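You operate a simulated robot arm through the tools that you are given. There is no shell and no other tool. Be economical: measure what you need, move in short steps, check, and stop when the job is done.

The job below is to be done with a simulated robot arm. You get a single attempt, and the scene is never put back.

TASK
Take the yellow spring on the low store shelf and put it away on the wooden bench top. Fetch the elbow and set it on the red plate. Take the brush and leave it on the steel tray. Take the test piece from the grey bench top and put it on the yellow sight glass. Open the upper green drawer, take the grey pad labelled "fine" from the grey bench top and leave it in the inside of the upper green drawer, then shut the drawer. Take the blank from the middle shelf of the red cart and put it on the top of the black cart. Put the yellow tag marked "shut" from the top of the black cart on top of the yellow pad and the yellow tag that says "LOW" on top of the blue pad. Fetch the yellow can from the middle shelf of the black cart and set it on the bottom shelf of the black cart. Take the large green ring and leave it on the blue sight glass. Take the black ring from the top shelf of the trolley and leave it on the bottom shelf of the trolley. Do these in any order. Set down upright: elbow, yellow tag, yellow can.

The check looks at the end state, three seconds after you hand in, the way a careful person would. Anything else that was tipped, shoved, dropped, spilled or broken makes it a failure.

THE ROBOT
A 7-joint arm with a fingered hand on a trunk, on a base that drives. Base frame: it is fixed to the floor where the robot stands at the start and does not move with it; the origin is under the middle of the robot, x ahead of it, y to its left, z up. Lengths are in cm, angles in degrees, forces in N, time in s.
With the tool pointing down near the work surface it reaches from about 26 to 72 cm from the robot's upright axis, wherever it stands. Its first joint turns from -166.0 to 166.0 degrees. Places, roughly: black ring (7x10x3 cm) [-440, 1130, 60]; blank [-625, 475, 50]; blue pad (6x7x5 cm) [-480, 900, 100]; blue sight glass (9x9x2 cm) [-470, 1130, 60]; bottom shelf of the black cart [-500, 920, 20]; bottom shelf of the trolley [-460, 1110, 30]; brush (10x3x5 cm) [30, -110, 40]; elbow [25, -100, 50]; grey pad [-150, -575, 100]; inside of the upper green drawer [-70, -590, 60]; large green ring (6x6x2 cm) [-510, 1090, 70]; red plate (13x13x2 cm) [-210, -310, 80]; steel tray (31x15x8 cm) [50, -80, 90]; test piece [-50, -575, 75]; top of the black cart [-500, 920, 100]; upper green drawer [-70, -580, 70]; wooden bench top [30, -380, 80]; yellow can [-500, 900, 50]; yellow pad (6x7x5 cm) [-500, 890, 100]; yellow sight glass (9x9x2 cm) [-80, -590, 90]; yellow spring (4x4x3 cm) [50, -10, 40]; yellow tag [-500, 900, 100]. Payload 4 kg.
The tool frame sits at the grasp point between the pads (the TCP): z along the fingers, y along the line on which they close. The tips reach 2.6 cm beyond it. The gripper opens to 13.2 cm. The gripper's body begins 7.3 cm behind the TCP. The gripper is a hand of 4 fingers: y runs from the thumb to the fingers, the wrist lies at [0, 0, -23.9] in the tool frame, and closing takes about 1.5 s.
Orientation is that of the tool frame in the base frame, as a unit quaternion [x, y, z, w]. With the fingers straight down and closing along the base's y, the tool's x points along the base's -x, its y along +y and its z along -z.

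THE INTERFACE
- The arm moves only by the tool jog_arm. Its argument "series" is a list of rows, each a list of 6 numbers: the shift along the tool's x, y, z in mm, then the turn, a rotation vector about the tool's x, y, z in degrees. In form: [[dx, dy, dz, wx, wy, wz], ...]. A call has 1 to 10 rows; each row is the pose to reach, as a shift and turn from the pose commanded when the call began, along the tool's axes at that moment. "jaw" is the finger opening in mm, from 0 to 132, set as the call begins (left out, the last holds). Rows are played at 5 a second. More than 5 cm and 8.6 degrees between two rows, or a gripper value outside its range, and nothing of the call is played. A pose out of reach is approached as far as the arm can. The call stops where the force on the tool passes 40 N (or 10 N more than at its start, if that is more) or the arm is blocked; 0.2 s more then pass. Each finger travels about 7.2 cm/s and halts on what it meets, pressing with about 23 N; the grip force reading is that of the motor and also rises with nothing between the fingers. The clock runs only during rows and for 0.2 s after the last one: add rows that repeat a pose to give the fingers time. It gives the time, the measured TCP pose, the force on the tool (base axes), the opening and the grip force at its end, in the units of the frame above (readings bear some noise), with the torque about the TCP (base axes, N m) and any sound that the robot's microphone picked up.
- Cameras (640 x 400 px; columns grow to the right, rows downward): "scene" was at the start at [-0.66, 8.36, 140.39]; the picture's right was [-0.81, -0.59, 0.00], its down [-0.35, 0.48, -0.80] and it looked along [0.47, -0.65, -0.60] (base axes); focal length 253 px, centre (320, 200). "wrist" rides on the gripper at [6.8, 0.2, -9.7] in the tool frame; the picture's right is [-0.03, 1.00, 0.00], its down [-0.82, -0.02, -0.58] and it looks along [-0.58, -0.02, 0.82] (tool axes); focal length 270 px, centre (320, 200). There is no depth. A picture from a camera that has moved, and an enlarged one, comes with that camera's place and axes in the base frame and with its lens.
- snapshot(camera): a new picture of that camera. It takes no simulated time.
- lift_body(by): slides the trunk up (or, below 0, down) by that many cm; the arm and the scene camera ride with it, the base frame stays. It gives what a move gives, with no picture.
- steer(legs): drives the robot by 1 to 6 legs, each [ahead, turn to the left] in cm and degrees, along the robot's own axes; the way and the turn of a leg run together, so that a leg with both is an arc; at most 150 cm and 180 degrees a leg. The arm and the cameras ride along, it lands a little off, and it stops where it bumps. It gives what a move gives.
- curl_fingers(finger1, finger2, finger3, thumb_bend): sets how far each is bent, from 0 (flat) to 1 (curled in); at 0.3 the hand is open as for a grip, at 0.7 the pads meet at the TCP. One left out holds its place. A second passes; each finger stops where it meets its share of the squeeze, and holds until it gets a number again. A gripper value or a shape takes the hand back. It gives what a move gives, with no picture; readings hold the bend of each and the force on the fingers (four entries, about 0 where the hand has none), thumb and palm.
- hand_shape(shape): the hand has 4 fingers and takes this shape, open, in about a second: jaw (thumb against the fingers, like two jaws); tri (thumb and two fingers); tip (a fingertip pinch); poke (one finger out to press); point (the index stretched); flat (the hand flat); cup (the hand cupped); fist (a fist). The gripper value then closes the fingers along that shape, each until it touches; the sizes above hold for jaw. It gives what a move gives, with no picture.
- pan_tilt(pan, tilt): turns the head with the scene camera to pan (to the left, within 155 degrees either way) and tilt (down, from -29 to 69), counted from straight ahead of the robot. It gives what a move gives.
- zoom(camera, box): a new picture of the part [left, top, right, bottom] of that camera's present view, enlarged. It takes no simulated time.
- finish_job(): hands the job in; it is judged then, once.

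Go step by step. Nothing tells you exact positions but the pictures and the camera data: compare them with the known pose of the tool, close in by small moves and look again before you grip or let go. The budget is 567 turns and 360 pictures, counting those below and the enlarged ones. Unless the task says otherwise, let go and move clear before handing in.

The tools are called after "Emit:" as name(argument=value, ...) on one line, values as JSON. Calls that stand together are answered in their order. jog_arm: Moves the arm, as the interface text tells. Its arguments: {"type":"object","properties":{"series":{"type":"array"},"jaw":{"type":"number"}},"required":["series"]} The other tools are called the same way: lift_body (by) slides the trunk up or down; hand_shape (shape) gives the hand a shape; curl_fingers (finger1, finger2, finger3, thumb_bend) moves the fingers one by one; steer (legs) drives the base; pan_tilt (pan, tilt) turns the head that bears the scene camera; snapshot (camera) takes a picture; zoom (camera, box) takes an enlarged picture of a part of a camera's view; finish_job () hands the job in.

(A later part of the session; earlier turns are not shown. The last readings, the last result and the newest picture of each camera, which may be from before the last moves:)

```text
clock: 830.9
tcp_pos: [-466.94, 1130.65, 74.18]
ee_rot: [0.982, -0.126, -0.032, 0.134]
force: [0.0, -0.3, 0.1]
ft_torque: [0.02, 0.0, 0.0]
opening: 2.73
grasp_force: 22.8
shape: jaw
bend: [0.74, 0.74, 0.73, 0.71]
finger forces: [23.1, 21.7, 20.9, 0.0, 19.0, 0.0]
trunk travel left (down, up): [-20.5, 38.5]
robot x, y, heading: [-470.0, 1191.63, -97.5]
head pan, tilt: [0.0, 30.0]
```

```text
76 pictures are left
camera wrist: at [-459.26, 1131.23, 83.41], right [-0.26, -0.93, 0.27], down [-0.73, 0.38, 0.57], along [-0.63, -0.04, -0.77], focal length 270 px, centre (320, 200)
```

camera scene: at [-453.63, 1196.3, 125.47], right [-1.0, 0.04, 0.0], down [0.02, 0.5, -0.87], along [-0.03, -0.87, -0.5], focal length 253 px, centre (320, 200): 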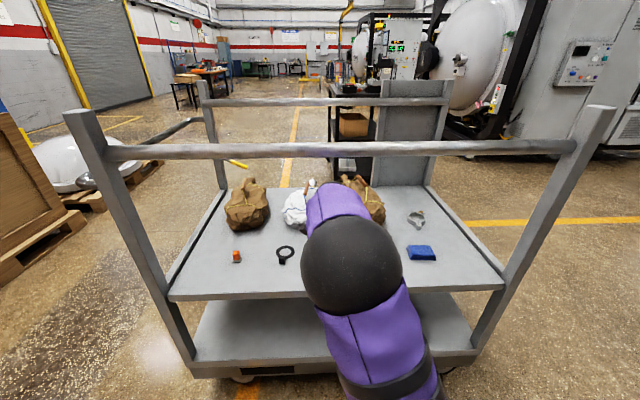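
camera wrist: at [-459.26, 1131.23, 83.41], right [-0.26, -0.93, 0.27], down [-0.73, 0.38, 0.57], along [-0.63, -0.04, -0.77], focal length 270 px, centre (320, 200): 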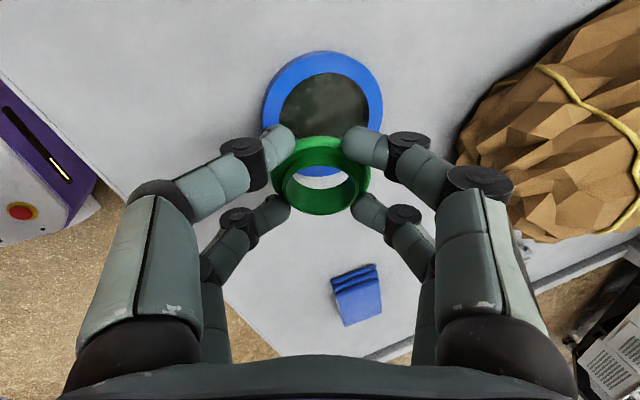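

Emit:
steer(legs=[[2.3, 0]])

Emit:
lift_body(by=-3.5)

Emit:
snapshot(camera="wrist")

```text
clock: 831.7
tcp_pos: [-467.08, 1128.44, 74.31]
ee_rot: [0.982, -0.127, -0.032, 0.134]
force: [-0.6, -0.3, -0.3]
ft_torque: [0.0, -0.02, 0.02]
opening: 2.74
grasp_force: 23.4
shape: jaw
bend: [0.74, 0.74, 0.73, 0.71]
finger forces: [23.0, 21.7, 20.8, 0.0, 18.9, 0.0]
trunk travel left (down, up): [-20.5, 38.5]
robot x, y, heading: [-470.4, 1188.95, -97.4]
head pan, tilt: [0.0, 30.0]
```

```text
clock: 832.5
tcp_pos: [-467.03, 1128.34, 70.81]
ee_rot: [0.982, -0.126, -0.032, 0.134]
force: [-0.3, -0.2, -1.0]
ft_torque: [0.03, -0.03, 0.01]
opening: 2.72
grasp_force: 23.5
shape: jaw
bend: [0.74, 0.74, 0.73, 0.71]
finger forces: [23.0, 21.7, 21.0, 0.1, 18.9, 0.0]
trunk travel left (down, up): [-17.0, 42.0]
robot x, y, heading: [-470.58, 1188.47, -97.4]
head pan, tilt: [0.0, 30.0]
```

```text
75 pictures are left
camera wrist: at [-459.53, 1128.94, 79.9], right [-0.26, -0.93, 0.27], down [-0.73, 0.38, 0.57], along [-0.63, -0.04, -0.77], focal length 270 px, centre (320, 200)
```

wrist: 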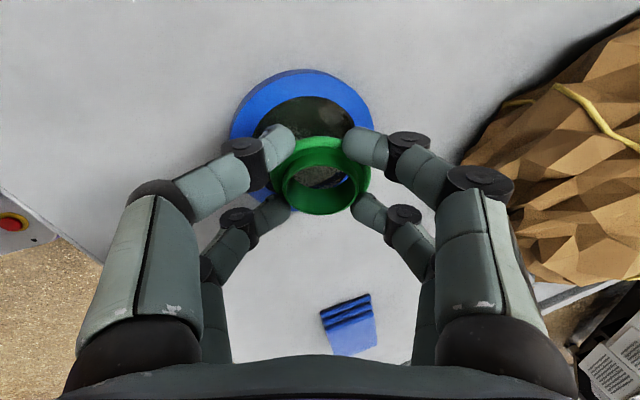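

Emit:
lift_body(by=-1.0)

Emit:
lift_body(by=-0.5)

Emit:
lift_body(by=-0.5)

Emit:
lift_body(by=-0.5)

```text
clock: 833.1
tcp_pos: [-467.06, 1128.46, 69.8]
ee_rot: [0.982, -0.127, -0.032, 0.133]
force: [-0.3, -0.5, 0.7]
ft_torque: [-0.01, 0.02, 0.02]
opening: 2.75
grasp_force: 23.1
shape: jaw
bend: [0.74, 0.74, 0.73, 0.71]
finger forces: [23.1, 21.7, 20.9, 0.0, 18.8, 0.0]
trunk travel left (down, up): [-16.0, 43.0]
robot x, y, heading: [-470.43, 1188.92, -97.1]
head pan, tilt: [0.0, 30.0]
```

```text
clock: 833.6
tcp_pos: [-467.09, 1128.38, 69.26]
ee_rot: [0.982, -0.127, -0.032, 0.134]
force: [0.2, 0.1, -0.5]
ft_torque: [-0.02, -0.03, 0.04]
opening: 2.78
grasp_force: 22.8
shape: jaw
bend: [0.74, 0.74, 0.73, 0.71]
finger forces: [23.1, 21.8, 20.9, 0.1, 18.9, 0.0]
trunk travel left (down, up): [-15.5, 43.5]
robot x, y, heading: [-470.42, 1189.02, -97.5]
head pan, tilt: [0.0, 30.0]
```

```text
clock: 834.2
tcp_pos: [-467.12, 1128.31, 68.97]
ee_rot: [0.982, -0.126, -0.033, 0.134]
force: [0.3, 1.7, 10.5]
ft_torque: [0.13, 0.06, 0.02]
opening: 2.76
grasp_force: 22.8
shape: jaw
bend: [0.74, 0.74, 0.73, 0.71]
finger forces: [24.4, 22.6, 21.7, 0.1, 19.2, 0.1]
trunk travel left (down, up): [-15.0, 44.0]
robot x, y, heading: [-470.84, 1188.78, -97.4]
head pan, tilt: [0.0, 30.0]
```

```text
clock: 834.7
tcp_pos: [-467.06, 1128.35, 68.78]
ee_rot: [0.982, -0.127, -0.032, 0.136]
force: [1.4, 6.1, 38.5]
ft_torque: [0.34, 0.38, -0.07]
opening: 2.9
grasp_force: 22.8
shape: jaw
bend: [0.74, 0.73, 0.76, 0.72]
finger forces: [31.4, 26.6, 35.1, 0.1, 20.6, 0.0]
trunk travel left (down, up): [-14.5, 44.5]
robot x, y, heading: [-470.57, 1188.59, -97.4]
head pan, tilt: [0.0, 30.0]
```

Emit:
lift_body(by=1.3)

Emit:
jog_arm(series=[[0, 3, 0, 7.5, 0, 0], [0, 5, 0, 15, 0, 0]])

Emit:
snapshot(camera="wrist")

Emit:
snapshot(camera="scene")

```text
clock: 835.3
tcp_pos: [-467.07, 1128.39, 69.48]
ee_rot: [0.983, -0.126, -0.033, 0.132]
force: [-0.9, 0.4, -0.8]
ft_torque: [0.04, -0.01, -0.01]
opening: 2.74
grasp_force: 23.1
shape: jaw
bend: [0.74, 0.73, 0.74, 0.71]
finger forces: [24.8, 22.8, 22.9, 0.1, 20.9, 0.0]
trunk travel left (down, up): [-15.8, 43.2]
robot x, y, heading: [-470.44, 1189.13, -97.3]
head pan, tilt: [0.0, 30.0]
```

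```text
clock: 835.9
tcp_pos: [-467.29, 1127.9, 69.77]
ee_rot: [0.991, -0.129, -0.015, 0.003]
force: [0.6, 0.6, 0.9]
ft_torque: [-0.02, 0.03, 0.07]
opening: 2.73
grasp_force: 23.4
shape: jaw
bend: [0.74, 0.73, 0.74, 0.71]
finger forces: [23.7, 22.1, 22.1, 0.1, 20.8, 0.1]
trunk travel left (down, up): [-15.8, 43.2]
robot x, y, heading: [-470.67, 1188.54, -97.3]
head pan, tilt: [0.0, 30.0]
```

```text
74 pictures are left
camera wrist: at [-460.31, 1126.09, 79.13], right [-0.28, -0.96, 0.01], down [-0.76, 0.23, 0.6], along [-0.58, 0.16, -0.8], focal length 270 px, centre (320, 200)
```

wrist: 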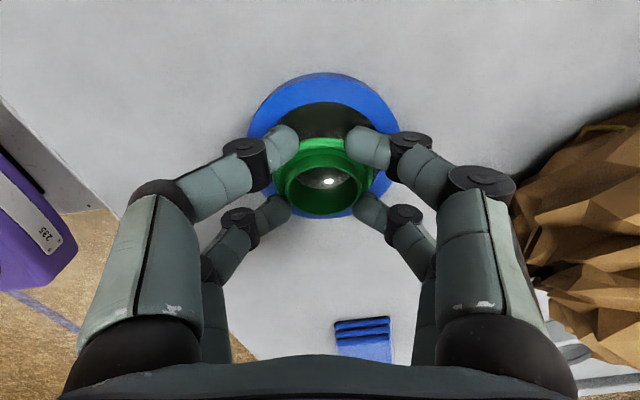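

```text
73 pictures are left
camera scene: at [-455.44, 1183.96, 120.77], right [-0.99, 0.13, 0.0], down [0.06, 0.5, -0.87], along [-0.11, -0.86, -0.5], focal length 253 px, centre (320, 200)
```

scene: 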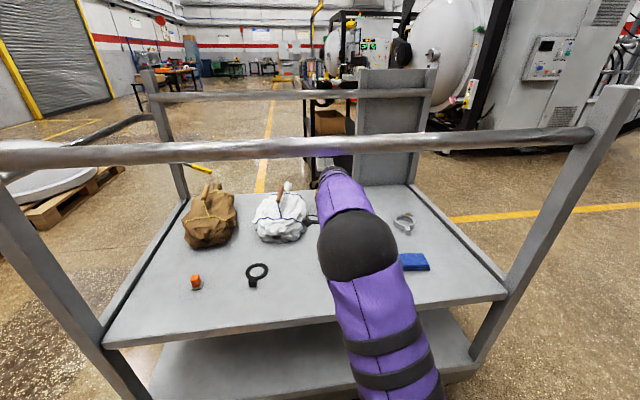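

Emit:
jog_arm(series=[[6, 2, 0, 0, 0, 0], [6, 2, 0, 0, 0, 0]])

Emit:
lift_body(by=-0.8)

Emit:
lift_body(by=-0.5)

Emit:
lift_body(by=-0.4)

```text
clock: 836.5
tcp_pos: [-466.72, 1127.64, 69.65]
ee_rot: [0.991, -0.13, -0.016, 0.004]
force: [-0.3, 0.4, 0.4]
ft_torque: [0.03, 0.02, -0.02]
opening: 2.74
grasp_force: 22.8
shape: jaw
bend: [0.74, 0.73, 0.74, 0.71]
finger forces: [23.7, 22.0, 22.2, 0.0, 20.9, 0.1]
trunk travel left (down, up): [-15.8, 43.2]
robot x, y, heading: [-470.38, 1188.73, -97.2]
head pan, tilt: [0.0, 30.0]
```

```text
clock: 837.1
tcp_pos: [-466.66, 1127.67, 68.86]
ee_rot: [0.991, -0.13, -0.016, 0.004]
force: [0.5, 0.5, 3.3]
ft_torque: [0.04, 0.06, -0.01]
opening: 2.73
grasp_force: 22.9
shape: jaw
bend: [0.74, 0.73, 0.74, 0.71]
finger forces: [23.9, 22.4, 22.8, 0.0, 20.8, 0.0]
trunk travel left (down, up): [-15.0, 44.0]
robot x, y, heading: [-470.5, 1188.73, -97.3]
head pan, tilt: [0.0, 30.0]
```

```text
clock: 837.6
tcp_pos: [-466.81, 1127.49, 68.78]
ee_rot: [0.991, -0.129, -0.016, 0.009]
force: [1.8, -1.4, 34.9]
ft_torque: [0.03, 0.57, -0.01]
opening: 2.8
grasp_force: 22.9
shape: jaw
bend: [0.74, 0.74, 0.74, 0.71]
finger forces: [26.6, 29.4, 31.7, 0.1, 21.8, 0.0]
trunk travel left (down, up): [-14.5, 44.5]
robot x, y, heading: [-470.58, 1188.89, -97.3]
head pan, tilt: [0.0, 30.0]
```

```text
clock: 838.0
tcp_pos: [-466.74, 1127.45, 68.75]
ee_rot: [0.992, -0.128, -0.015, 0.011]
force: [0.9, 3.9, 17.7]
ft_torque: [0.26, 0.34, -0.07]
opening: 2.81
grasp_force: 23.4
shape: jaw
bend: [0.74, 0.74, 0.74, 0.71]
finger forces: [25.6, 27.2, 30.0, 0.1, 23.3, 0.0]
trunk travel left (down, up): [-14.4, 44.6]
robot x, y, heading: [-470.72, 1188.79, -97.8]
head pan, tilt: [0.0, 30.0]
stopped: the force on the tool passed its limit at 48 N (the readings are from after the stop); the commanded pose is now the measured one
```

Emit:
jog_arm(series=[[0, 0, -1, 0, 0, 0], [0, 0, -1, 0, 0, 0], [0, 0, -1, 0, 0, 0], [0, 0, -1, 0, 0, 0]], jaw=76)

Emit:
snapshot(camera="wrist")

```text
clock: 839.0
tcp_pos: [-466.6, 1127.45, 68.59]
ee_rot: [0.992, -0.129, -0.015, 0.007]
force: [-0.2, 0.4, -0.1]
ft_torque: [0.02, 0.04, 0.01]
opening: 7.52
grasp_force: 0.1
shape: jaw
bend: [0.72, 0.72, 0.72, 0.7]
finger forces: [0.1, 0.0, 0.0, 0.0, 0.1, 0.0]
trunk travel left (down, up): [-14.4, 44.6]
robot x, y, heading: [-470.24, 1188.58, -97.3]
head pan, tilt: [0.0, 30.0]
```

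```text
72 pictures are left
camera wrist: at [-459.72, 1125.71, 78.11], right [-0.28, -0.96, 0.02], down [-0.77, 0.24, 0.6], along [-0.58, 0.15, -0.8], focal length 270 px, centre (320, 200)
```

wrist: 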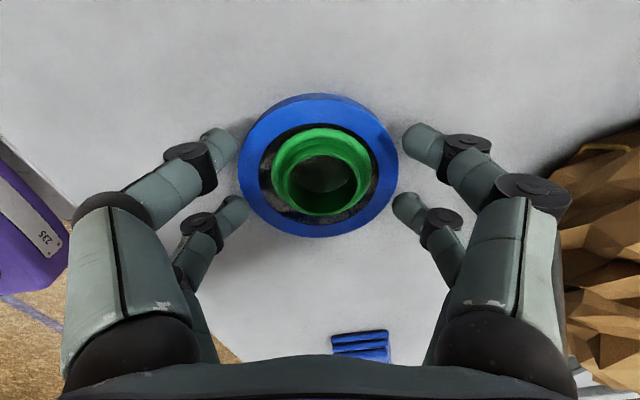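

Emit:
lift_body(by=4.5)

Emit:
steer(legs=[[-45, 0]])

Emit:
snapshot(camera="scene")

Emit:
zoom(camera="scene", box=[200, 160, 440, 290])

```text
clock: 839.9
tcp_pos: [-466.77, 1127.28, 73.19]
ee_rot: [0.992, -0.128, -0.015, 0.008]
force: [-0.3, -0.6, -0.5]
ft_torque: [0.01, 0.01, 0.0]
opening: 7.57
grasp_force: 0.1
shape: jaw
bend: [0.72, 0.72, 0.72, 0.7]
finger forces: [0.1, 0.0, 0.0, 0.0, 0.1, 0.1]
trunk travel left (down, up): [-18.9, 40.1]
robot x, y, heading: [-470.21, 1189.07, -97.4]
head pan, tilt: [0.0, 30.0]
```

```text
clock: 842.6
tcp_pos: [-461.06, 1171.95, 73.14]
ee_rot: [0.991, -0.132, -0.015, 0.007]
force: [-0.3, -0.1, 0.2]
ft_torque: [-0.03, 0.03, 0.01]
opening: 7.57
grasp_force: 0.0
shape: jaw
bend: [0.72, 0.72, 0.72, 0.7]
finger forces: [0.0, 0.0, 0.0, 0.0, 0.0, 0.0]
trunk travel left (down, up): [-18.9, 40.1]
robot x, y, heading: [-464.52, 1233.47, -97.8]
head pan, tilt: [0.0, 30.0]
```

```text
71 pictures are left
camera scene: at [-449.56, 1228.45, 123.82], right [-0.99, 0.13, 0.0], down [0.07, 0.5, -0.87], along [-0.12, -0.86, -0.5], focal length 253 px, centre (320, 200)
```

scene: 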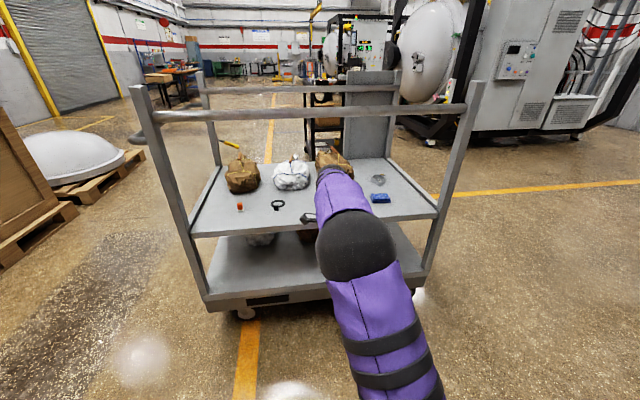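

```text
2.67 times, centred on (320, 225) of scene
camera zoom: at [-449.56, 1228.45, 123.82], right [-0.99, 0.13, 0.0], down [0.07, 0.5, -0.87], along [-0.12, -0.86, -0.5], focal length 675 px, centre (320, 133)
```

zoom: 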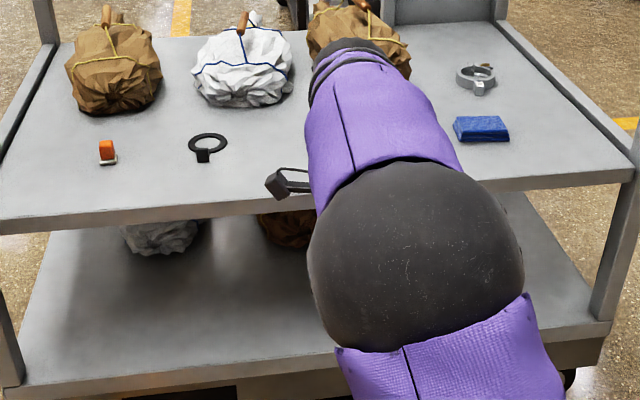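

The green ring is on the blue sight glass. For the black ring I'll use the hand tilted forward and grip its upright tab, so it can be set down flat under the top shelf.

Emit:
jog_arm(series=[[0, 0, 0, 0, 0, 8.4], [0, 0, 0, 0, 0, 16.8], [0, 0, 0, 0, 0, 25.2], [0, 0, 0, 0, 0, 33.6], [0, 0, 0, 0, 0, 42], [0, 0, 0, 0, 0, 50.4], [0, 0, 0, 0, 0, 58.8], [0, 0, 0, 0, 0, 67.2], [0, 0, 0, 0, 0, 75.6]], jaw=60)

Emit:
jog_arm(series=[[0, 0, 0, 0, 8, 0], [0, 0, 0, 0, 16, 0], [0, 0, 0, 0, 24, 0], [0, 0, 0, 0, 32, 0], [0, 0, 0, 0, 40, 0], [0, 0, 0, 0, 48, 0], [0, 0, 0, 0, 56, 0]])

Emit:
snapshot(camera="scene")

```text
clock: 844.6
tcp_pos: [-460.95, 1172.01, 73.07]
ee_rot: [-0.702, 0.712, 0.007, -0.016]
force: [0.0, 0.3, -0.6]
ft_torque: [0.0, -0.03, -0.02]
opening: 6.06
grasp_force: 0.1
shape: jaw
bend: [0.73, 0.73, 0.73, 0.7]
finger forces: [0.0, 0.0, 0.0, 0.0, 0.1, 0.0]
trunk travel left (down, up): [-18.9, 40.1]
robot x, y, heading: [-464.64, 1233.69, -97.7]
head pan, tilt: [0.0, 30.0]
```

```text
clock: 846.2
tcp_pos: [-461.08, 1172.07, 73.2]
ee_rot: [0.623, -0.621, 0.324, 0.348]
force: [0.0, 0.4, 0.5]
ft_torque: [0.04, -0.01, -0.01]
opening: 6.05
grasp_force: 0.0
shape: jaw
bend: [0.73, 0.73, 0.73, 0.7]
finger forces: [0.0, 0.1, 0.0, 0.1, 0.0, 0.1]
trunk travel left (down, up): [-18.9, 40.1]
robot x, y, heading: [-464.62, 1233.58, -97.8]
head pan, tilt: [0.0, 30.0]
```

```text
69 pictures are left
camera scene: at [-449.56, 1228.46, 123.82], right [-0.99, 0.13, 0.0], down [0.07, 0.5, -0.87], along [-0.12, -0.86, -0.5], focal length 253 px, centre (320, 200)
```

scene: 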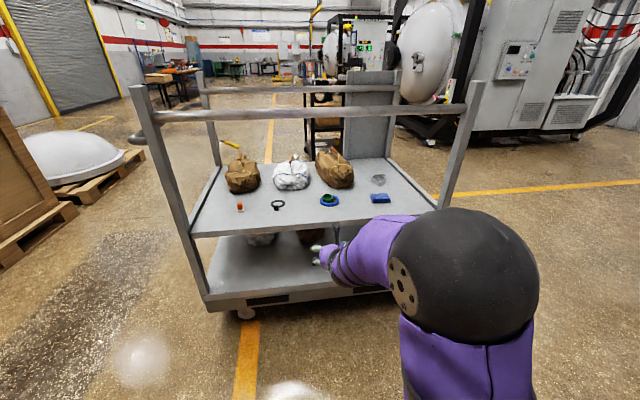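

Emit:
steer(legs=[[0, 30], [22, 0], [0, -22.5]])

Emit:
snapshot(camera="wrist")

```text
clock: 850.8
tcp_pos: [-444.76, 1152.76, 73.18]
ee_rot: [0.662, -0.579, 0.345, 0.327]
force: [-0.9, -0.5, 0.2]
ft_torque: [0.0, 0.04, -0.02]
opening: 6.03
grasp_force: 0.1
shape: jaw
bend: [0.73, 0.73, 0.73, 0.7]
finger forces: [0.0, 0.0, 0.1, 0.1, 0.1, 0.0]
trunk travel left (down, up): [-18.9, 40.1]
robot x, y, heading: [-455.95, 1213.5, -90.3]
head pan, tilt: [0.0, 30.0]
```

```text
68 pictures are left
camera wrist: at [-445.14, 1157.17, 84.18], right [-0.99, -0.1, 0.01], down [-0.1, 0.93, -0.37], along [0.03, -0.36, -0.93], focal length 270 px, centre (320, 200)
```

wrist: 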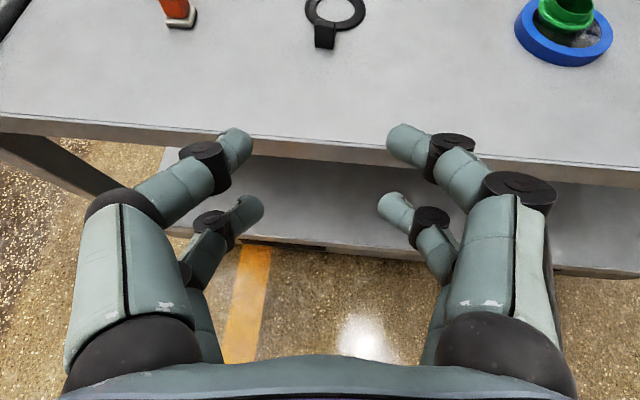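

Emit:
steer(legs=[[0, 1.5], [19.5, 0]])

Emit:
lift_body(by=-3.5)

Emit:
snapshot(camera="wrist")

```text
clock: 852.7
tcp_pos: [-443.19, 1133.57, 73.13]
ee_rot: [0.668, -0.572, 0.349, 0.323]
force: [-0.2, 0.1, -0.2]
ft_torque: [-0.01, -0.01, 0.0]
opening: 6.05
grasp_force: 0.0
shape: jaw
bend: [0.73, 0.73, 0.73, 0.7]
finger forces: [0.0, 0.0, 0.0, 0.0, 0.0, 0.0]
trunk travel left (down, up): [-18.9, 40.1]
robot x, y, heading: [-455.9, 1193.77, -89.3]
head pan, tilt: [0.0, 30.0]
```

```text
clock: 853.5
tcp_pos: [-443.15, 1133.65, 69.65]
ee_rot: [0.669, -0.572, 0.349, 0.322]
force: [-0.2, 0.5, -0.2]
ft_torque: [0.04, 0.04, -0.03]
opening: 6.04
grasp_force: 0.0
shape: jaw
bend: [0.73, 0.73, 0.73, 0.7]
finger forces: [0.0, 0.1, 0.1, 0.0, 0.1, 0.0]
trunk travel left (down, up): [-15.4, 43.6]
robot x, y, heading: [-455.96, 1193.78, -89.2]
head pan, tilt: [0.0, 30.0]
```

```text
67 pictures are left
camera wrist: at [-443.5, 1138.01, 80.68], right [-0.99, -0.12, 0.01], down [-0.12, 0.92, -0.37], along [0.04, -0.36, -0.93], focal length 270 px, centre (320, 200)
```

wrist: 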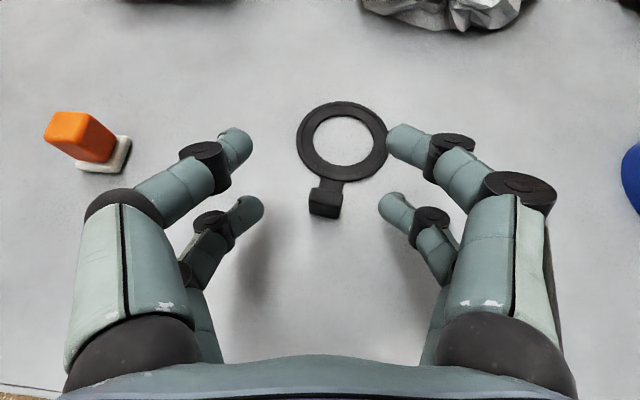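

Emit:
lift_body(by=-1.3)

Emit:
jog_arm(series=[[0, 0, 0, 0, 0, 0], [0, 0, 0, 0, 0, 0], [0, 0, 0, 0, 0, 0], [0, 0, 0, 0, 0, 0], [0, 0, 0, 0, 0, 0]], jaw=0)

Emit:
snapshot(camera="wrist")

```text
clock: 854.1
tcp_pos: [-443.13, 1133.63, 68.43]
ee_rot: [0.669, -0.571, 0.35, 0.323]
force: [0.4, 0.4, -0.4]
ft_torque: [-0.03, -0.02, -0.04]
opening: 6.04
grasp_force: 0.1
shape: jaw
bend: [0.73, 0.73, 0.73, 0.7]
finger forces: [0.0, 0.0, 0.0, 0.0, 0.1, 0.1]
trunk travel left (down, up): [-14.1, 44.9]
robot x, y, heading: [-456.04, 1193.89, -89.0]
head pan, tilt: [0.0, 30.0]
```

```text
clock: 855.3
tcp_pos: [-443.19, 1133.67, 68.41]
ee_rot: [0.669, -0.572, 0.349, 0.322]
force: [-0.8, -0.3, 0.4]
ft_torque: [0.01, 0.0, 0.01]
opening: 0.02
grasp_force: 22.7
shape: jaw
bend: [0.61, 0.73, 0.73, 0.7]
finger forces: [0.1, 0.0, 0.0, 0.0, 0.1, 0.1]
trunk travel left (down, up): [-14.1, 44.9]
robot x, y, heading: [-455.84, 1194.05, -89.4]
head pan, tilt: [0.0, 30.0]
```

```text
66 pictures are left
camera wrist: at [-443.5, 1138.02, 79.38], right [-0.99, -0.13, 0.01], down [-0.12, 0.92, -0.37], along [0.04, -0.36, -0.93], focal length 270 px, centre (320, 200)
```

wrist: 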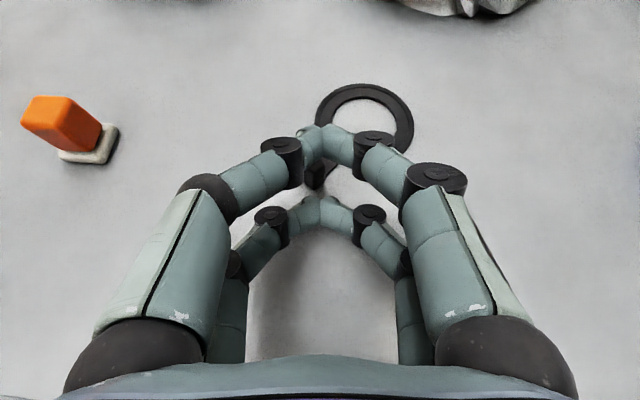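

Emit:
jog_arm(series=[[0, 0, 0, 0, 0, 0], [0, 0, 0, 0, 0, 0], [0, 0, 0, 0, 0, 0], [0, 0, 0, 0, 0, 0]], jaw=60)

Emit:
steer(legs=[[2.3, 0]])

Emit:
snapshot(camera="wrist")

```text
clock: 856.3
tcp_pos: [-443.17, 1133.64, 68.42]
ee_rot: [0.668, -0.572, 0.349, 0.322]
force: [-0.2, 0.0, 1.1]
ft_torque: [0.01, 0.02, 0.01]
opening: 5.97
grasp_force: 0.1
shape: jaw
bend: [0.73, 0.73, 0.73, 0.7]
finger forces: [0.0, 0.1, 0.0, 0.0, 0.1, 0.0]
trunk travel left (down, up): [-14.1, 44.9]
robot x, y, heading: [-455.77, 1193.94, -88.7]
head pan, tilt: [0.0, 30.0]
```

```text
clock: 857.1
tcp_pos: [-442.95, 1131.41, 68.45]
ee_rot: [0.669, -0.572, 0.349, 0.322]
force: [1.1, -0.3, -0.3]
ft_torque: [-0.02, 0.02, 0.0]
opening: 5.96
grasp_force: 0.0
shape: jaw
bend: [0.73, 0.73, 0.73, 0.7]
finger forces: [0.1, 0.0, 0.1, 0.1, 0.1, 0.0]
trunk travel left (down, up): [-14.1, 44.9]
robot x, y, heading: [-455.75, 1191.72, -89.1]
head pan, tilt: [0.0, 30.0]
```

```text
65 pictures are left
camera wrist: at [-443.47, 1135.71, 79.38], right [-0.99, -0.12, 0.01], down [-0.12, 0.92, -0.37], along [0.04, -0.36, -0.93], focal length 270 px, centre (320, 200)
```

wrist: 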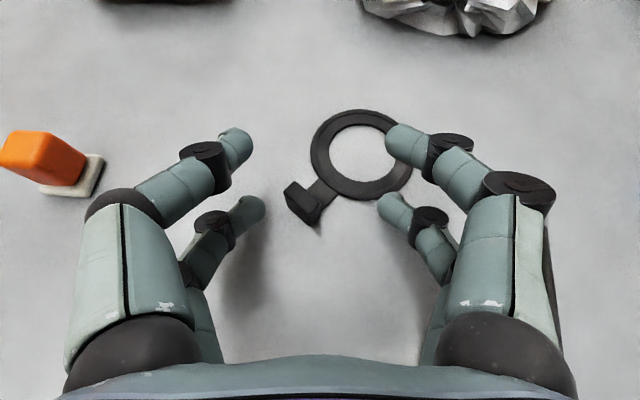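

Emit:
lift_body(by=4)

Emit:
jog_arm(series=[[0, 0, 0, -6.7, -0.2, 4.4], [0, 0, 0, -13.4, -0.5, 8.8], [0, 0, 0, -20, -0.7, 13.2], [0, 0, 0, -26.7, -1, 17.6], [0, 0, 0, -33.4, -1.2, 22], [0, 0, 0, -40, -1.4, 26.4]])

Emit:
snapshot(camera="wrist")

```text
clock: 858.0
tcp_pos: [-443.06, 1131.28, 72.48]
ee_rot: [0.669, -0.572, 0.349, 0.322]
force: [-0.1, 0.3, 0.3]
ft_torque: [-0.01, 0.04, 0.0]
opening: 5.95
grasp_force: 0.1
shape: jaw
bend: [0.73, 0.73, 0.73, 0.7]
finger forces: [0.1, 0.1, 0.0, 0.0, 0.0, 0.0]
trunk travel left (down, up): [-18.1, 40.9]
robot x, y, heading: [-455.62, 1191.38, -89.0]
head pan, tilt: [0.0, 30.0]
```

```text
clock: 859.4
tcp_pos: [-443.16, 1131.38, 72.29]
ee_rot: [-0.377, 0.794, -0.189, -0.437]
force: [-0.3, -0.2, -0.1]
ft_torque: [-0.03, 0.01, 0.01]
opening: 5.97
grasp_force: 0.1
shape: jaw
bend: [0.73, 0.73, 0.73, 0.7]
finger forces: [0.1, 0.0, 0.1, 0.1, 0.0, 0.0]
trunk travel left (down, up): [-18.1, 40.9]
robot x, y, heading: [-455.91, 1191.59, -89.2]
head pan, tilt: [0.0, 30.0]
```

```text
64 pictures are left
camera wrist: at [-440.19, 1134.61, 83.38], right [-0.76, 0.65, 0.01], down [0.61, 0.71, -0.37], along [-0.24, -0.27, -0.93], focal length 270 px, centre (320, 200)
```

wrist: 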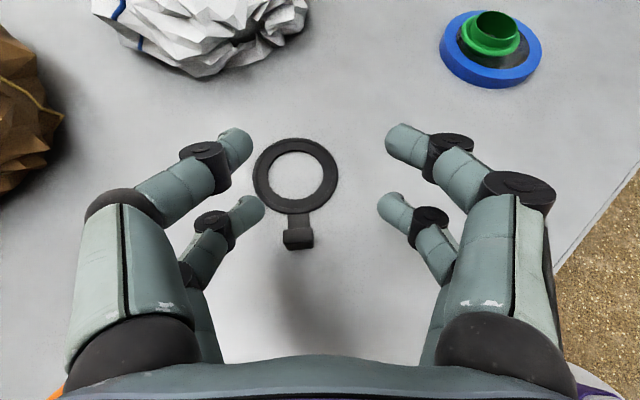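

Emit:
jog_arm(series=[[-2, -15, -4, 0, 0, 0], [-2, -15, -4, 0, 0, 0]])

Emit:
lift_body(by=-3.3)

Emit:
snapshot(camera="wrist")

```text
clock: 860.0
tcp_pos: [-441.8, 1130.65, 72.57]
ee_rot: [-0.378, 0.794, -0.189, -0.436]
force: [-0.1, 0.4, -0.6]
ft_torque: [0.02, 0.01, 0.01]
opening: 5.99
grasp_force: 0.0
shape: jaw
bend: [0.73, 0.73, 0.73, 0.7]
finger forces: [0.0, 0.1, 0.1, 0.0, 0.0, 0.0]
trunk travel left (down, up): [-18.1, 40.9]
robot x, y, heading: [-455.68, 1191.41, -89.1]
head pan, tilt: [0.0, 30.0]
```

```text
clock: 860.7
tcp_pos: [-441.78, 1130.69, 69.05]
ee_rot: [-0.378, 0.795, -0.189, -0.436]
force: [0.1, -0.3, -0.3]
ft_torque: [0.01, 0.01, 0.0]
opening: 5.98
grasp_force: 0.0
shape: jaw
bend: [0.73, 0.73, 0.73, 0.7]
finger forces: [0.0, 0.1, 0.1, 0.0, 0.0, 0.1]
trunk travel left (down, up): [-14.8, 44.2]
robot x, y, heading: [-455.56, 1191.67, -89.1]
head pan, tilt: [0.0, 30.0]
```

```text
63 pictures are left
camera wrist: at [-438.75, 1133.98, 80.17], right [-0.76, 0.65, 0.01], down [0.61, 0.71, -0.37], along [-0.24, -0.27, -0.93], focal length 270 px, centre (320, 200)
```

wrist: 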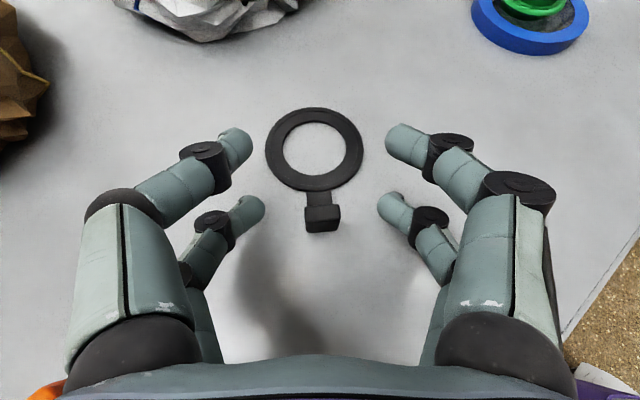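

Emit:
lift_body(by=-0.8)

Emit:
jog_arm(series=[[0, 0, 0, 0, 0, 0], [0, 0, 0, 0, 0, 0], [0, 0, 0, 0, 0, 0], [0, 0, 0, 0, 0, 0], [0, 0, 0, 0, 0, 0]], jaw=0)

Emit:
snapshot(camera="wrist")

```text
clock: 861.3
tcp_pos: [-441.66, 1130.69, 68.33]
ee_rot: [-0.378, 0.794, -0.19, -0.436]
force: [0.5, 0.8, 0.5]
ft_torque: [-0.01, 0.01, 0.01]
opening: 5.98
grasp_force: 0.0
shape: jaw
bend: [0.73, 0.73, 0.73, 0.7]
finger forces: [0.0, 0.0, 0.0, 0.0, 0.0, 0.1]
trunk travel left (down, up): [-14.0, 45.0]
robot x, y, heading: [-455.78, 1191.18, -89.1]
head pan, tilt: [0.0, 30.0]
```

```text
clock: 862.5
tcp_pos: [-441.69, 1130.73, 68.4]
ee_rot: [-0.379, 0.794, -0.19, -0.435]
force: [-0.2, 0.5, 0.3]
ft_torque: [-0.03, -0.02, 0.03]
opening: 0.01
grasp_force: 23.3
shape: jaw
bend: [0.61, 0.72, 0.72, 0.7]
finger forces: [0.1, 20.0, 20.2, 0.0, 0.0, 0.0]
trunk travel left (down, up): [-14.0, 45.0]
robot x, y, heading: [-456.0, 1191.33, -89.1]
head pan, tilt: [0.0, 30.0]
```

```text
62 pictures are left
camera wrist: at [-438.75, 1133.98, 79.38], right [-0.76, 0.65, 0.01], down [0.61, 0.71, -0.37], along [-0.24, -0.27, -0.93], focal length 270 px, centre (320, 200)
```

wrist: 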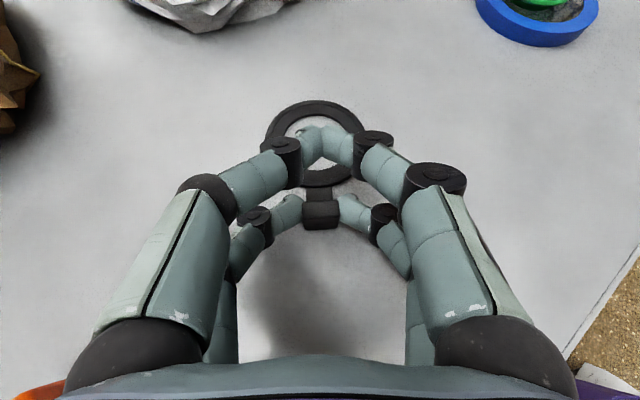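

Emit:
lift_body(by=4)

Emit:
snapshot(camera="wrist")

Emit:
steer(legs=[[-50, 0]])

Emit:
pan_tilt(pan=0, tilt=40)

Emit:
lift_body(by=-17)

Emit:
snapshot(camera="scene")

```text
clock: 863.3
tcp_pos: [-441.6, 1130.76, 72.47]
ee_rot: [-0.38, 0.794, -0.191, -0.435]
force: [-1.1, 0.6, -0.3]
ft_torque: [0.0, 0.04, 0.01]
opening: 0.0
grasp_force: 22.5
shape: jaw
bend: [0.61, 0.72, 0.72, 0.7]
finger forces: [0.1, 20.1, 20.1, 0.1, 0.0, 0.0]
trunk travel left (down, up): [-18.0, 41.0]
robot x, y, heading: [-455.68, 1191.51, -89.3]
head pan, tilt: [0.0, 30.0]
```

```text
61 pictures are left
camera wrist: at [-438.75, 1133.98, 83.38], right [-0.76, 0.65, 0.01], down [0.61, 0.71, -0.37], along [-0.24, -0.27, -0.93], focal length 270 px, centre (320, 200)
```

wrist: 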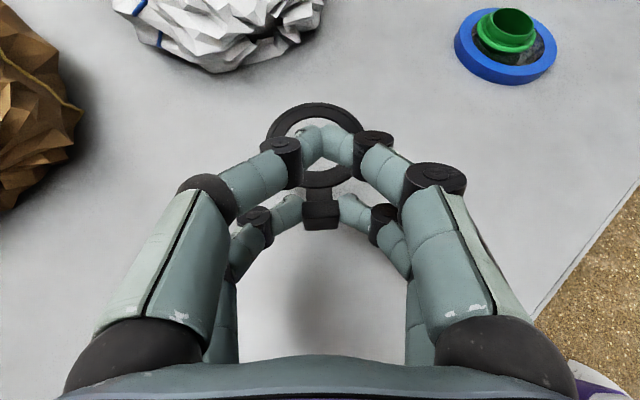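

```text
clock: 866.3
tcp_pos: [-442.05, 1180.62, 72.44]
ee_rot: [-0.384, 0.792, -0.192, -0.434]
force: [-0.3, -0.6, 0.1]
ft_torque: [0.04, 0.03, -0.01]
opening: 0.01
grasp_force: 23.3
shape: jaw
bend: [0.61, 0.72, 0.72, 0.7]
finger forces: [0.1, 20.1, 20.1, 0.1, 0.0, 0.0]
trunk travel left (down, up): [-18.0, 41.0]
robot x, y, heading: [-456.76, 1241.36, -88.6]
head pan, tilt: [0.0, 30.0]
```

```text
clock: 867.0
tcp_pos: [-442.03, 1180.69, 72.29]
ee_rot: [-0.384, 0.792, -0.192, -0.435]
force: [-0.4, 0.0, 0.2]
ft_torque: [-0.01, -0.02, 0.01]
opening: 0.03
grasp_force: 23.1
shape: jaw
bend: [0.61, 0.72, 0.72, 0.7]
finger forces: [0.1, 20.1, 20.1, 0.0, 0.1, 0.0]
trunk travel left (down, up): [-18.0, 41.0]
robot x, y, heading: [-456.82, 1241.65, -88.4]
head pan, tilt: [0.0, 40.0]
```

```text
clock: 868.9
tcp_pos: [-442.09, 1180.75, 55.34]
ee_rot: [-0.384, 0.792, -0.191, -0.434]
force: [0.3, 0.0, -0.1]
ft_torque: [0.01, 0.03, 0.02]
opening: 0.0
grasp_force: 22.6
shape: jaw
bend: [0.61, 0.72, 0.72, 0.7]
finger forces: [0.1, 20.0, 20.1, 0.0, 0.0, 0.0]
trunk travel left (down, up): [-1.0, 58.0]
robot x, y, heading: [-456.93, 1241.24, -88.4]
head pan, tilt: [0.0, 40.0]
```

```text
60 pictures are left
camera scene: at [-441.29, 1239.36, 104.39], right [-1.0, -0.03, 0.0], down [-0.02, 0.64, -0.77], along [0.02, -0.77, -0.64], focal length 253 px, centre (320, 200)
```

scene: 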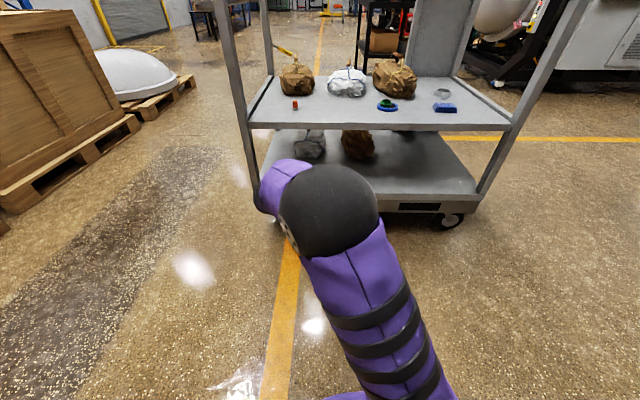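

Emit:
steer(legs=[[0, -88], [43, 0], [0, 88]])

Emit:
jog_arm(series=[[-31, 0, 20, 0, 0, 0], [-62, 0, 41, 0, 0, 0], [-93, 0, 61, 0, 0, 0], [-125, 0, 82, 0, 0, 0]])

Emit:
snapshot(camera="scene")

Emit:
snapshot(camera="wrist")

```text
clock: 879.8
tcp_pos: [-481.3, 1177.47, 55.42]
ee_rot: [-0.407, 0.78, -0.205, -0.428]
force: [0.4, -0.1, -1.6]
ft_torque: [0.01, 0.03, -0.01]
opening: 0.03
grasp_force: 23.2
shape: jaw
bend: [0.61, 0.73, 0.72, 0.7]
finger forces: [0.0, 19.9, 19.8, 0.1, 0.0, 0.0]
trunk travel left (down, up): [-1.0, 58.0]
robot x, y, heading: [-499.53, 1237.26, -84.7]
head pan, tilt: [0.0, 40.0]
```

```text
clock: 880.8
tcp_pos: [-481.5, 1177.96, 40.54]
ee_rot: [-0.407, 0.78, -0.206, -0.428]
force: [-1.0, -0.2, 0.4]
ft_torque: [0.04, 0.02, 0.03]
opening: 0.0
grasp_force: 23.1
shape: jaw
bend: [0.61, 0.73, 0.72, 0.7]
finger forces: [0.0, 19.8, 19.9, 0.0, 0.1, 0.1]
trunk travel left (down, up): [-1.0, 58.0]
robot x, y, heading: [-499.54, 1237.18, -85.0]
head pan, tilt: [0.0, 40.0]
```

```text
59 pictures are left
camera scene: at [-484.08, 1236.12, 104.4], right [-1.0, -0.09, 0.0], down [-0.06, 0.64, -0.77], along [0.07, -0.76, -0.64], focal length 253 px, centre (320, 200)
```

scene: 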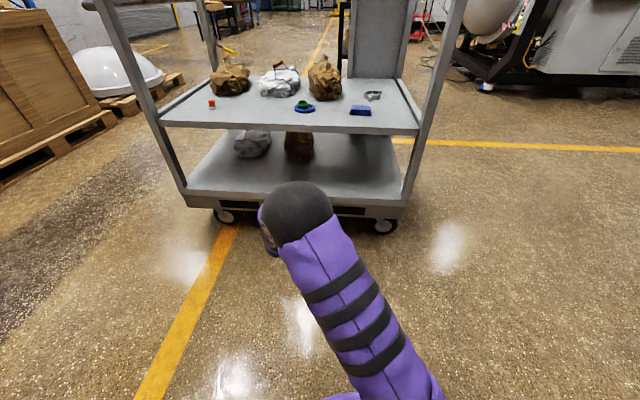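

```text
58 pictures are left
camera wrist: at [-478.86, 1181.38, 51.45], right [-0.8, 0.6, 0.01], down [0.55, 0.75, -0.37], along [-0.22, -0.29, -0.93], focal length 270 px, centre (320, 200)
```

wrist: 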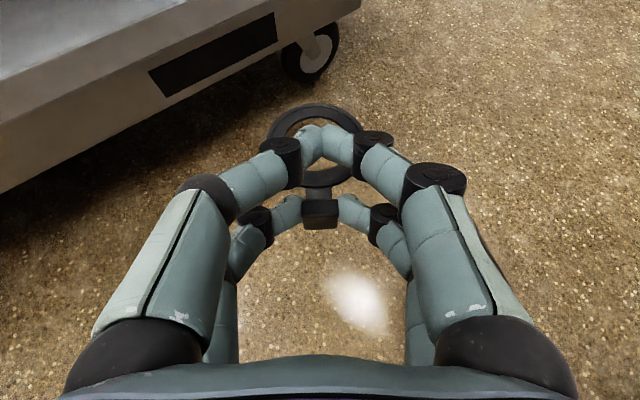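

Emit:
steer(legs=[[32, 0]])

Emit:
snapshot(camera="wrist")

Emit:
snapshot(camera="scene")

```text
clock: 883.0
tcp_pos: [-478.04, 1146.02, 40.53]
ee_rot: [-0.411, 0.778, -0.207, -0.428]
force: [0.4, 0.3, 0.3]
ft_torque: [0.02, 0.0, -0.04]
opening: 0.0
grasp_force: 23.1
shape: jaw
bend: [0.61, 0.73, 0.72, 0.7]
finger forces: [0.0, 19.9, 19.9, 0.1, 0.0, 0.0]
trunk travel left (down, up): [-1.0, 58.0]
robot x, y, heading: [-497.04, 1205.17, -84.4]
head pan, tilt: [0.0, 40.0]
```

```text
57 pictures are left
camera wrist: at [-475.31, 1149.52, 51.47], right [-0.81, 0.59, 0.01], down [0.55, 0.75, -0.37], along [-0.22, -0.29, -0.93], focal length 270 px, centre (320, 200)
```

wrist: 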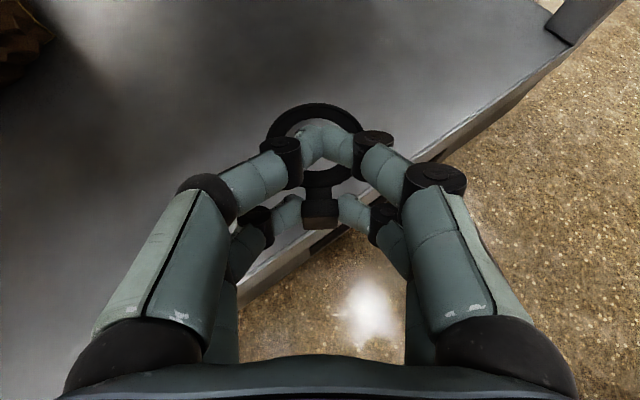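

```text
56 pictures are left
camera scene: at [-481.02, 1204.21, 104.39], right [-1.0, -0.1, 0.0], down [-0.06, 0.64, -0.77], along [0.08, -0.76, -0.64], focal length 253 px, centre (320, 200)
```

scene: 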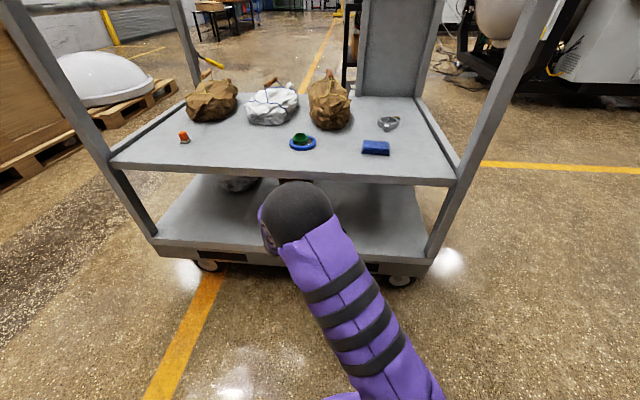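

Emit:
steer(legs=[[13, 0]])

Emit:
snapshot(camera="wrist")

Emit:
snapshot(camera="scene")

```text
clock: 884.3
tcp_pos: [-476.48, 1132.69, 40.38]
ee_rot: [-0.411, 0.778, -0.207, -0.428]
force: [0.2, 0.1, 0.3]
ft_torque: [0.03, 0.01, -0.02]
opening: 0.02
grasp_force: 22.9
shape: jaw
bend: [0.61, 0.73, 0.72, 0.7]
finger forces: [0.1, 19.9, 19.9, 0.0, 0.0, 0.0]
trunk travel left (down, up): [-1.0, 58.0]
robot x, y, heading: [-495.42, 1191.59, -84.3]
head pan, tilt: [0.0, 40.0]
```

```text
55 pictures are left
camera wrist: at [-473.85, 1136.18, 51.47], right [-0.81, 0.59, 0.01], down [0.54, 0.76, -0.37], along [-0.22, -0.29, -0.93], focal length 270 px, centre (320, 200)
```

wrist: 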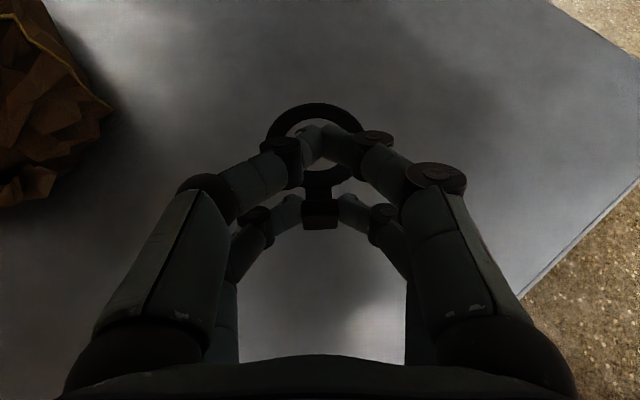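

```text
54 pictures are left
camera scene: at [-479.68, 1190.85, 104.39], right [-0.99, -0.1, 0.0], down [-0.06, 0.64, -0.77], along [0.08, -0.76, -0.64], focal length 253 px, centre (320, 200)
```

scene: 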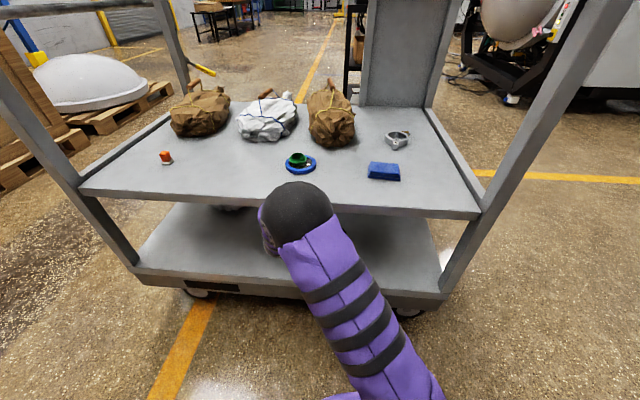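

Emit:
jog_arm(series=[[-13, 0, 8, 0, 0, 0], [-25, 0, 16, 0, 0, 0], [-29, 0, 19, 0, 0, 0], [-33, 0, 22, 0, 0, 0], [-37, 0, 24, 0, 0, 0], [-41, 0, 27, 0, 0, 0], [-45, 0, 29, 0, 0, 0]])

Emit:
snapshot(camera="wrist")

```text
clock: 885.9
tcp_pos: [-476.72, 1132.82, 35.16]
ee_rot: [-0.411, 0.778, -0.207, -0.428]
force: [0.3, -0.2, 0.3]
ft_torque: [0.02, -0.02, 0.02]
opening: 0.01
grasp_force: 22.5
shape: jaw
bend: [0.61, 0.73, 0.72, 0.7]
finger forces: [0.0, 19.9, 19.9, 0.1, 0.0, 0.0]
trunk travel left (down, up): [-1.0, 58.0]
robot x, y, heading: [-495.16, 1191.7, -84.3]
head pan, tilt: [0.0, 40.0]
```

```text
53 pictures are left
camera wrist: at [-473.99, 1136.33, 46.14], right [-0.81, 0.59, 0.01], down [0.54, 0.76, -0.37], along [-0.22, -0.29, -0.93], focal length 270 px, centre (320, 200)
```

wrist: 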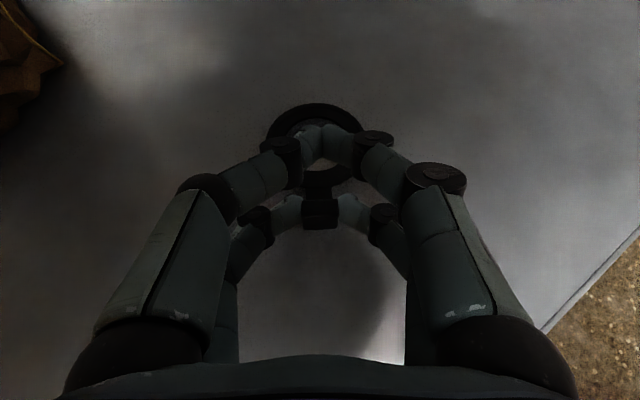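

Not touching yet; I'll continue down in small steps.

Emit:
jog_arm(series=[[-4, 0, 3, 0, 0, 0], [-8, 0, 5, 0, 0, 0], [-12, 0, 8, 0, 0, 0], [-16, 0, 10, 0, 0, 0], [-20, 0, 13, 0, 0, 0], [-24, 0, 16, 0, 0, 0], [-28, 0, 18, 0, 0, 0], [-32, 0, 21, 0, 0, 0], [-36, 0, 24, 0, 0, 0], [-40, 0, 26, 0, 0, 0]])

Emit:
snapshot(camera="wrist")

```text
clock: 887.1
tcp_pos: [-476.73, 1132.46, 33.48]
ee_rot: [-0.408, 0.776, -0.214, -0.432]
force: [1.6, 5.3, 19.4]
ft_torque: [0.06, 0.02, -0.02]
opening: 0.0
grasp_force: 22.7
shape: jaw
bend: [0.61, 0.74, 0.74, 0.7]
finger forces: [0.0, 26.0, 24.6, 0.0, 0.1, 0.1]
trunk travel left (down, up): [-1.0, 58.0]
robot x, y, heading: [-495.25, 1191.46, -84.4]
head pan, tilt: [0.0, 40.0]
stopped in row 6: the force on the tool passed its limit at 43 N (the readings are from after the stop); the commanded pose is now the measured one
```

```text
52 pictures are left
camera wrist: at [-474.01, 1136.21, 44.4], right [-0.81, 0.59, 0.0], down [0.54, 0.75, -0.38], along [-0.22, -0.31, -0.93], focal length 270 px, centre (320, 200)
```

wrist: 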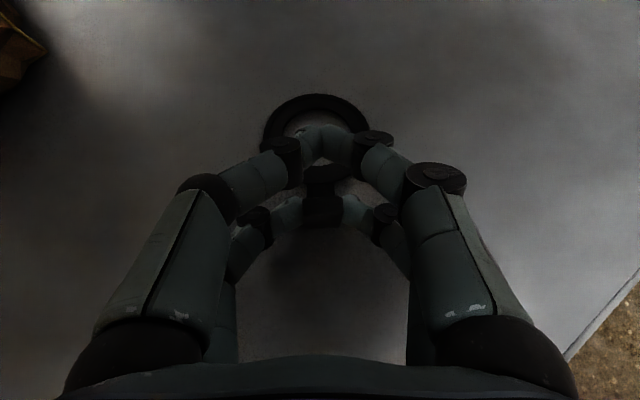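

Emit:
jog_arm(series=[[2, 0, -1, 0, 0, 0], [2, 0, -1, 0, 0, 0], [2, 0, -1, 0, 0, 0], [2, 0, -1, 0, 0, 0]], jaw=50)

Emit:
jog_arm(series=[[10, 0, -6, 0, 0, 0], [25, 0, -16, 0, 0, 0], [45, 0, -29, 0, 0, 0]])

Emit:
snapshot(camera="wrist")

```text
clock: 888.1
tcp_pos: [-476.79, 1132.61, 33.38]
ee_rot: [-0.409, 0.776, -0.211, -0.43]
force: [-2.3, 0.8, 9.8]
ft_torque: [-0.15, 0.04, -0.04]
opening: 4.78
grasp_force: 0.1
shape: jaw
bend: [0.74, 0.74, 0.76, 0.7]
finger forces: [0.1, 1.5, 8.3, 0.1, 0.1, 0.1]
trunk travel left (down, up): [-1.0, 58.0]
robot x, y, heading: [-494.95, 1191.73, -84.1]
head pan, tilt: [0.0, 40.0]
```

```text
clock: 888.9
tcp_pos: [-476.53, 1132.64, 38.61]
ee_rot: [-0.41, 0.776, -0.211, -0.43]
force: [-0.3, -0.3, 0.6]
ft_torque: [0.0, -0.02, -0.01]
opening: 4.96
grasp_force: 0.2
shape: jaw
bend: [0.74, 0.74, 0.74, 0.7]
finger forces: [0.0, 0.0, 0.0, 0.0, 0.0, 0.1]
trunk travel left (down, up): [-1.0, 58.0]
robot x, y, heading: [-495.31, 1191.62, -84.2]
head pan, tilt: [0.0, 40.0]
```

```text
51 pictures are left
camera wrist: at [-473.81, 1136.19, 49.58], right [-0.81, 0.59, 0.0], down [0.54, 0.75, -0.37], along [-0.22, -0.3, -0.93], focal length 270 px, centre (320, 200)
```

wrist: 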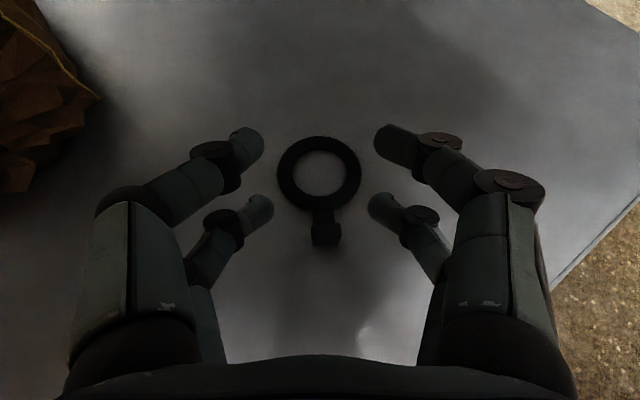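

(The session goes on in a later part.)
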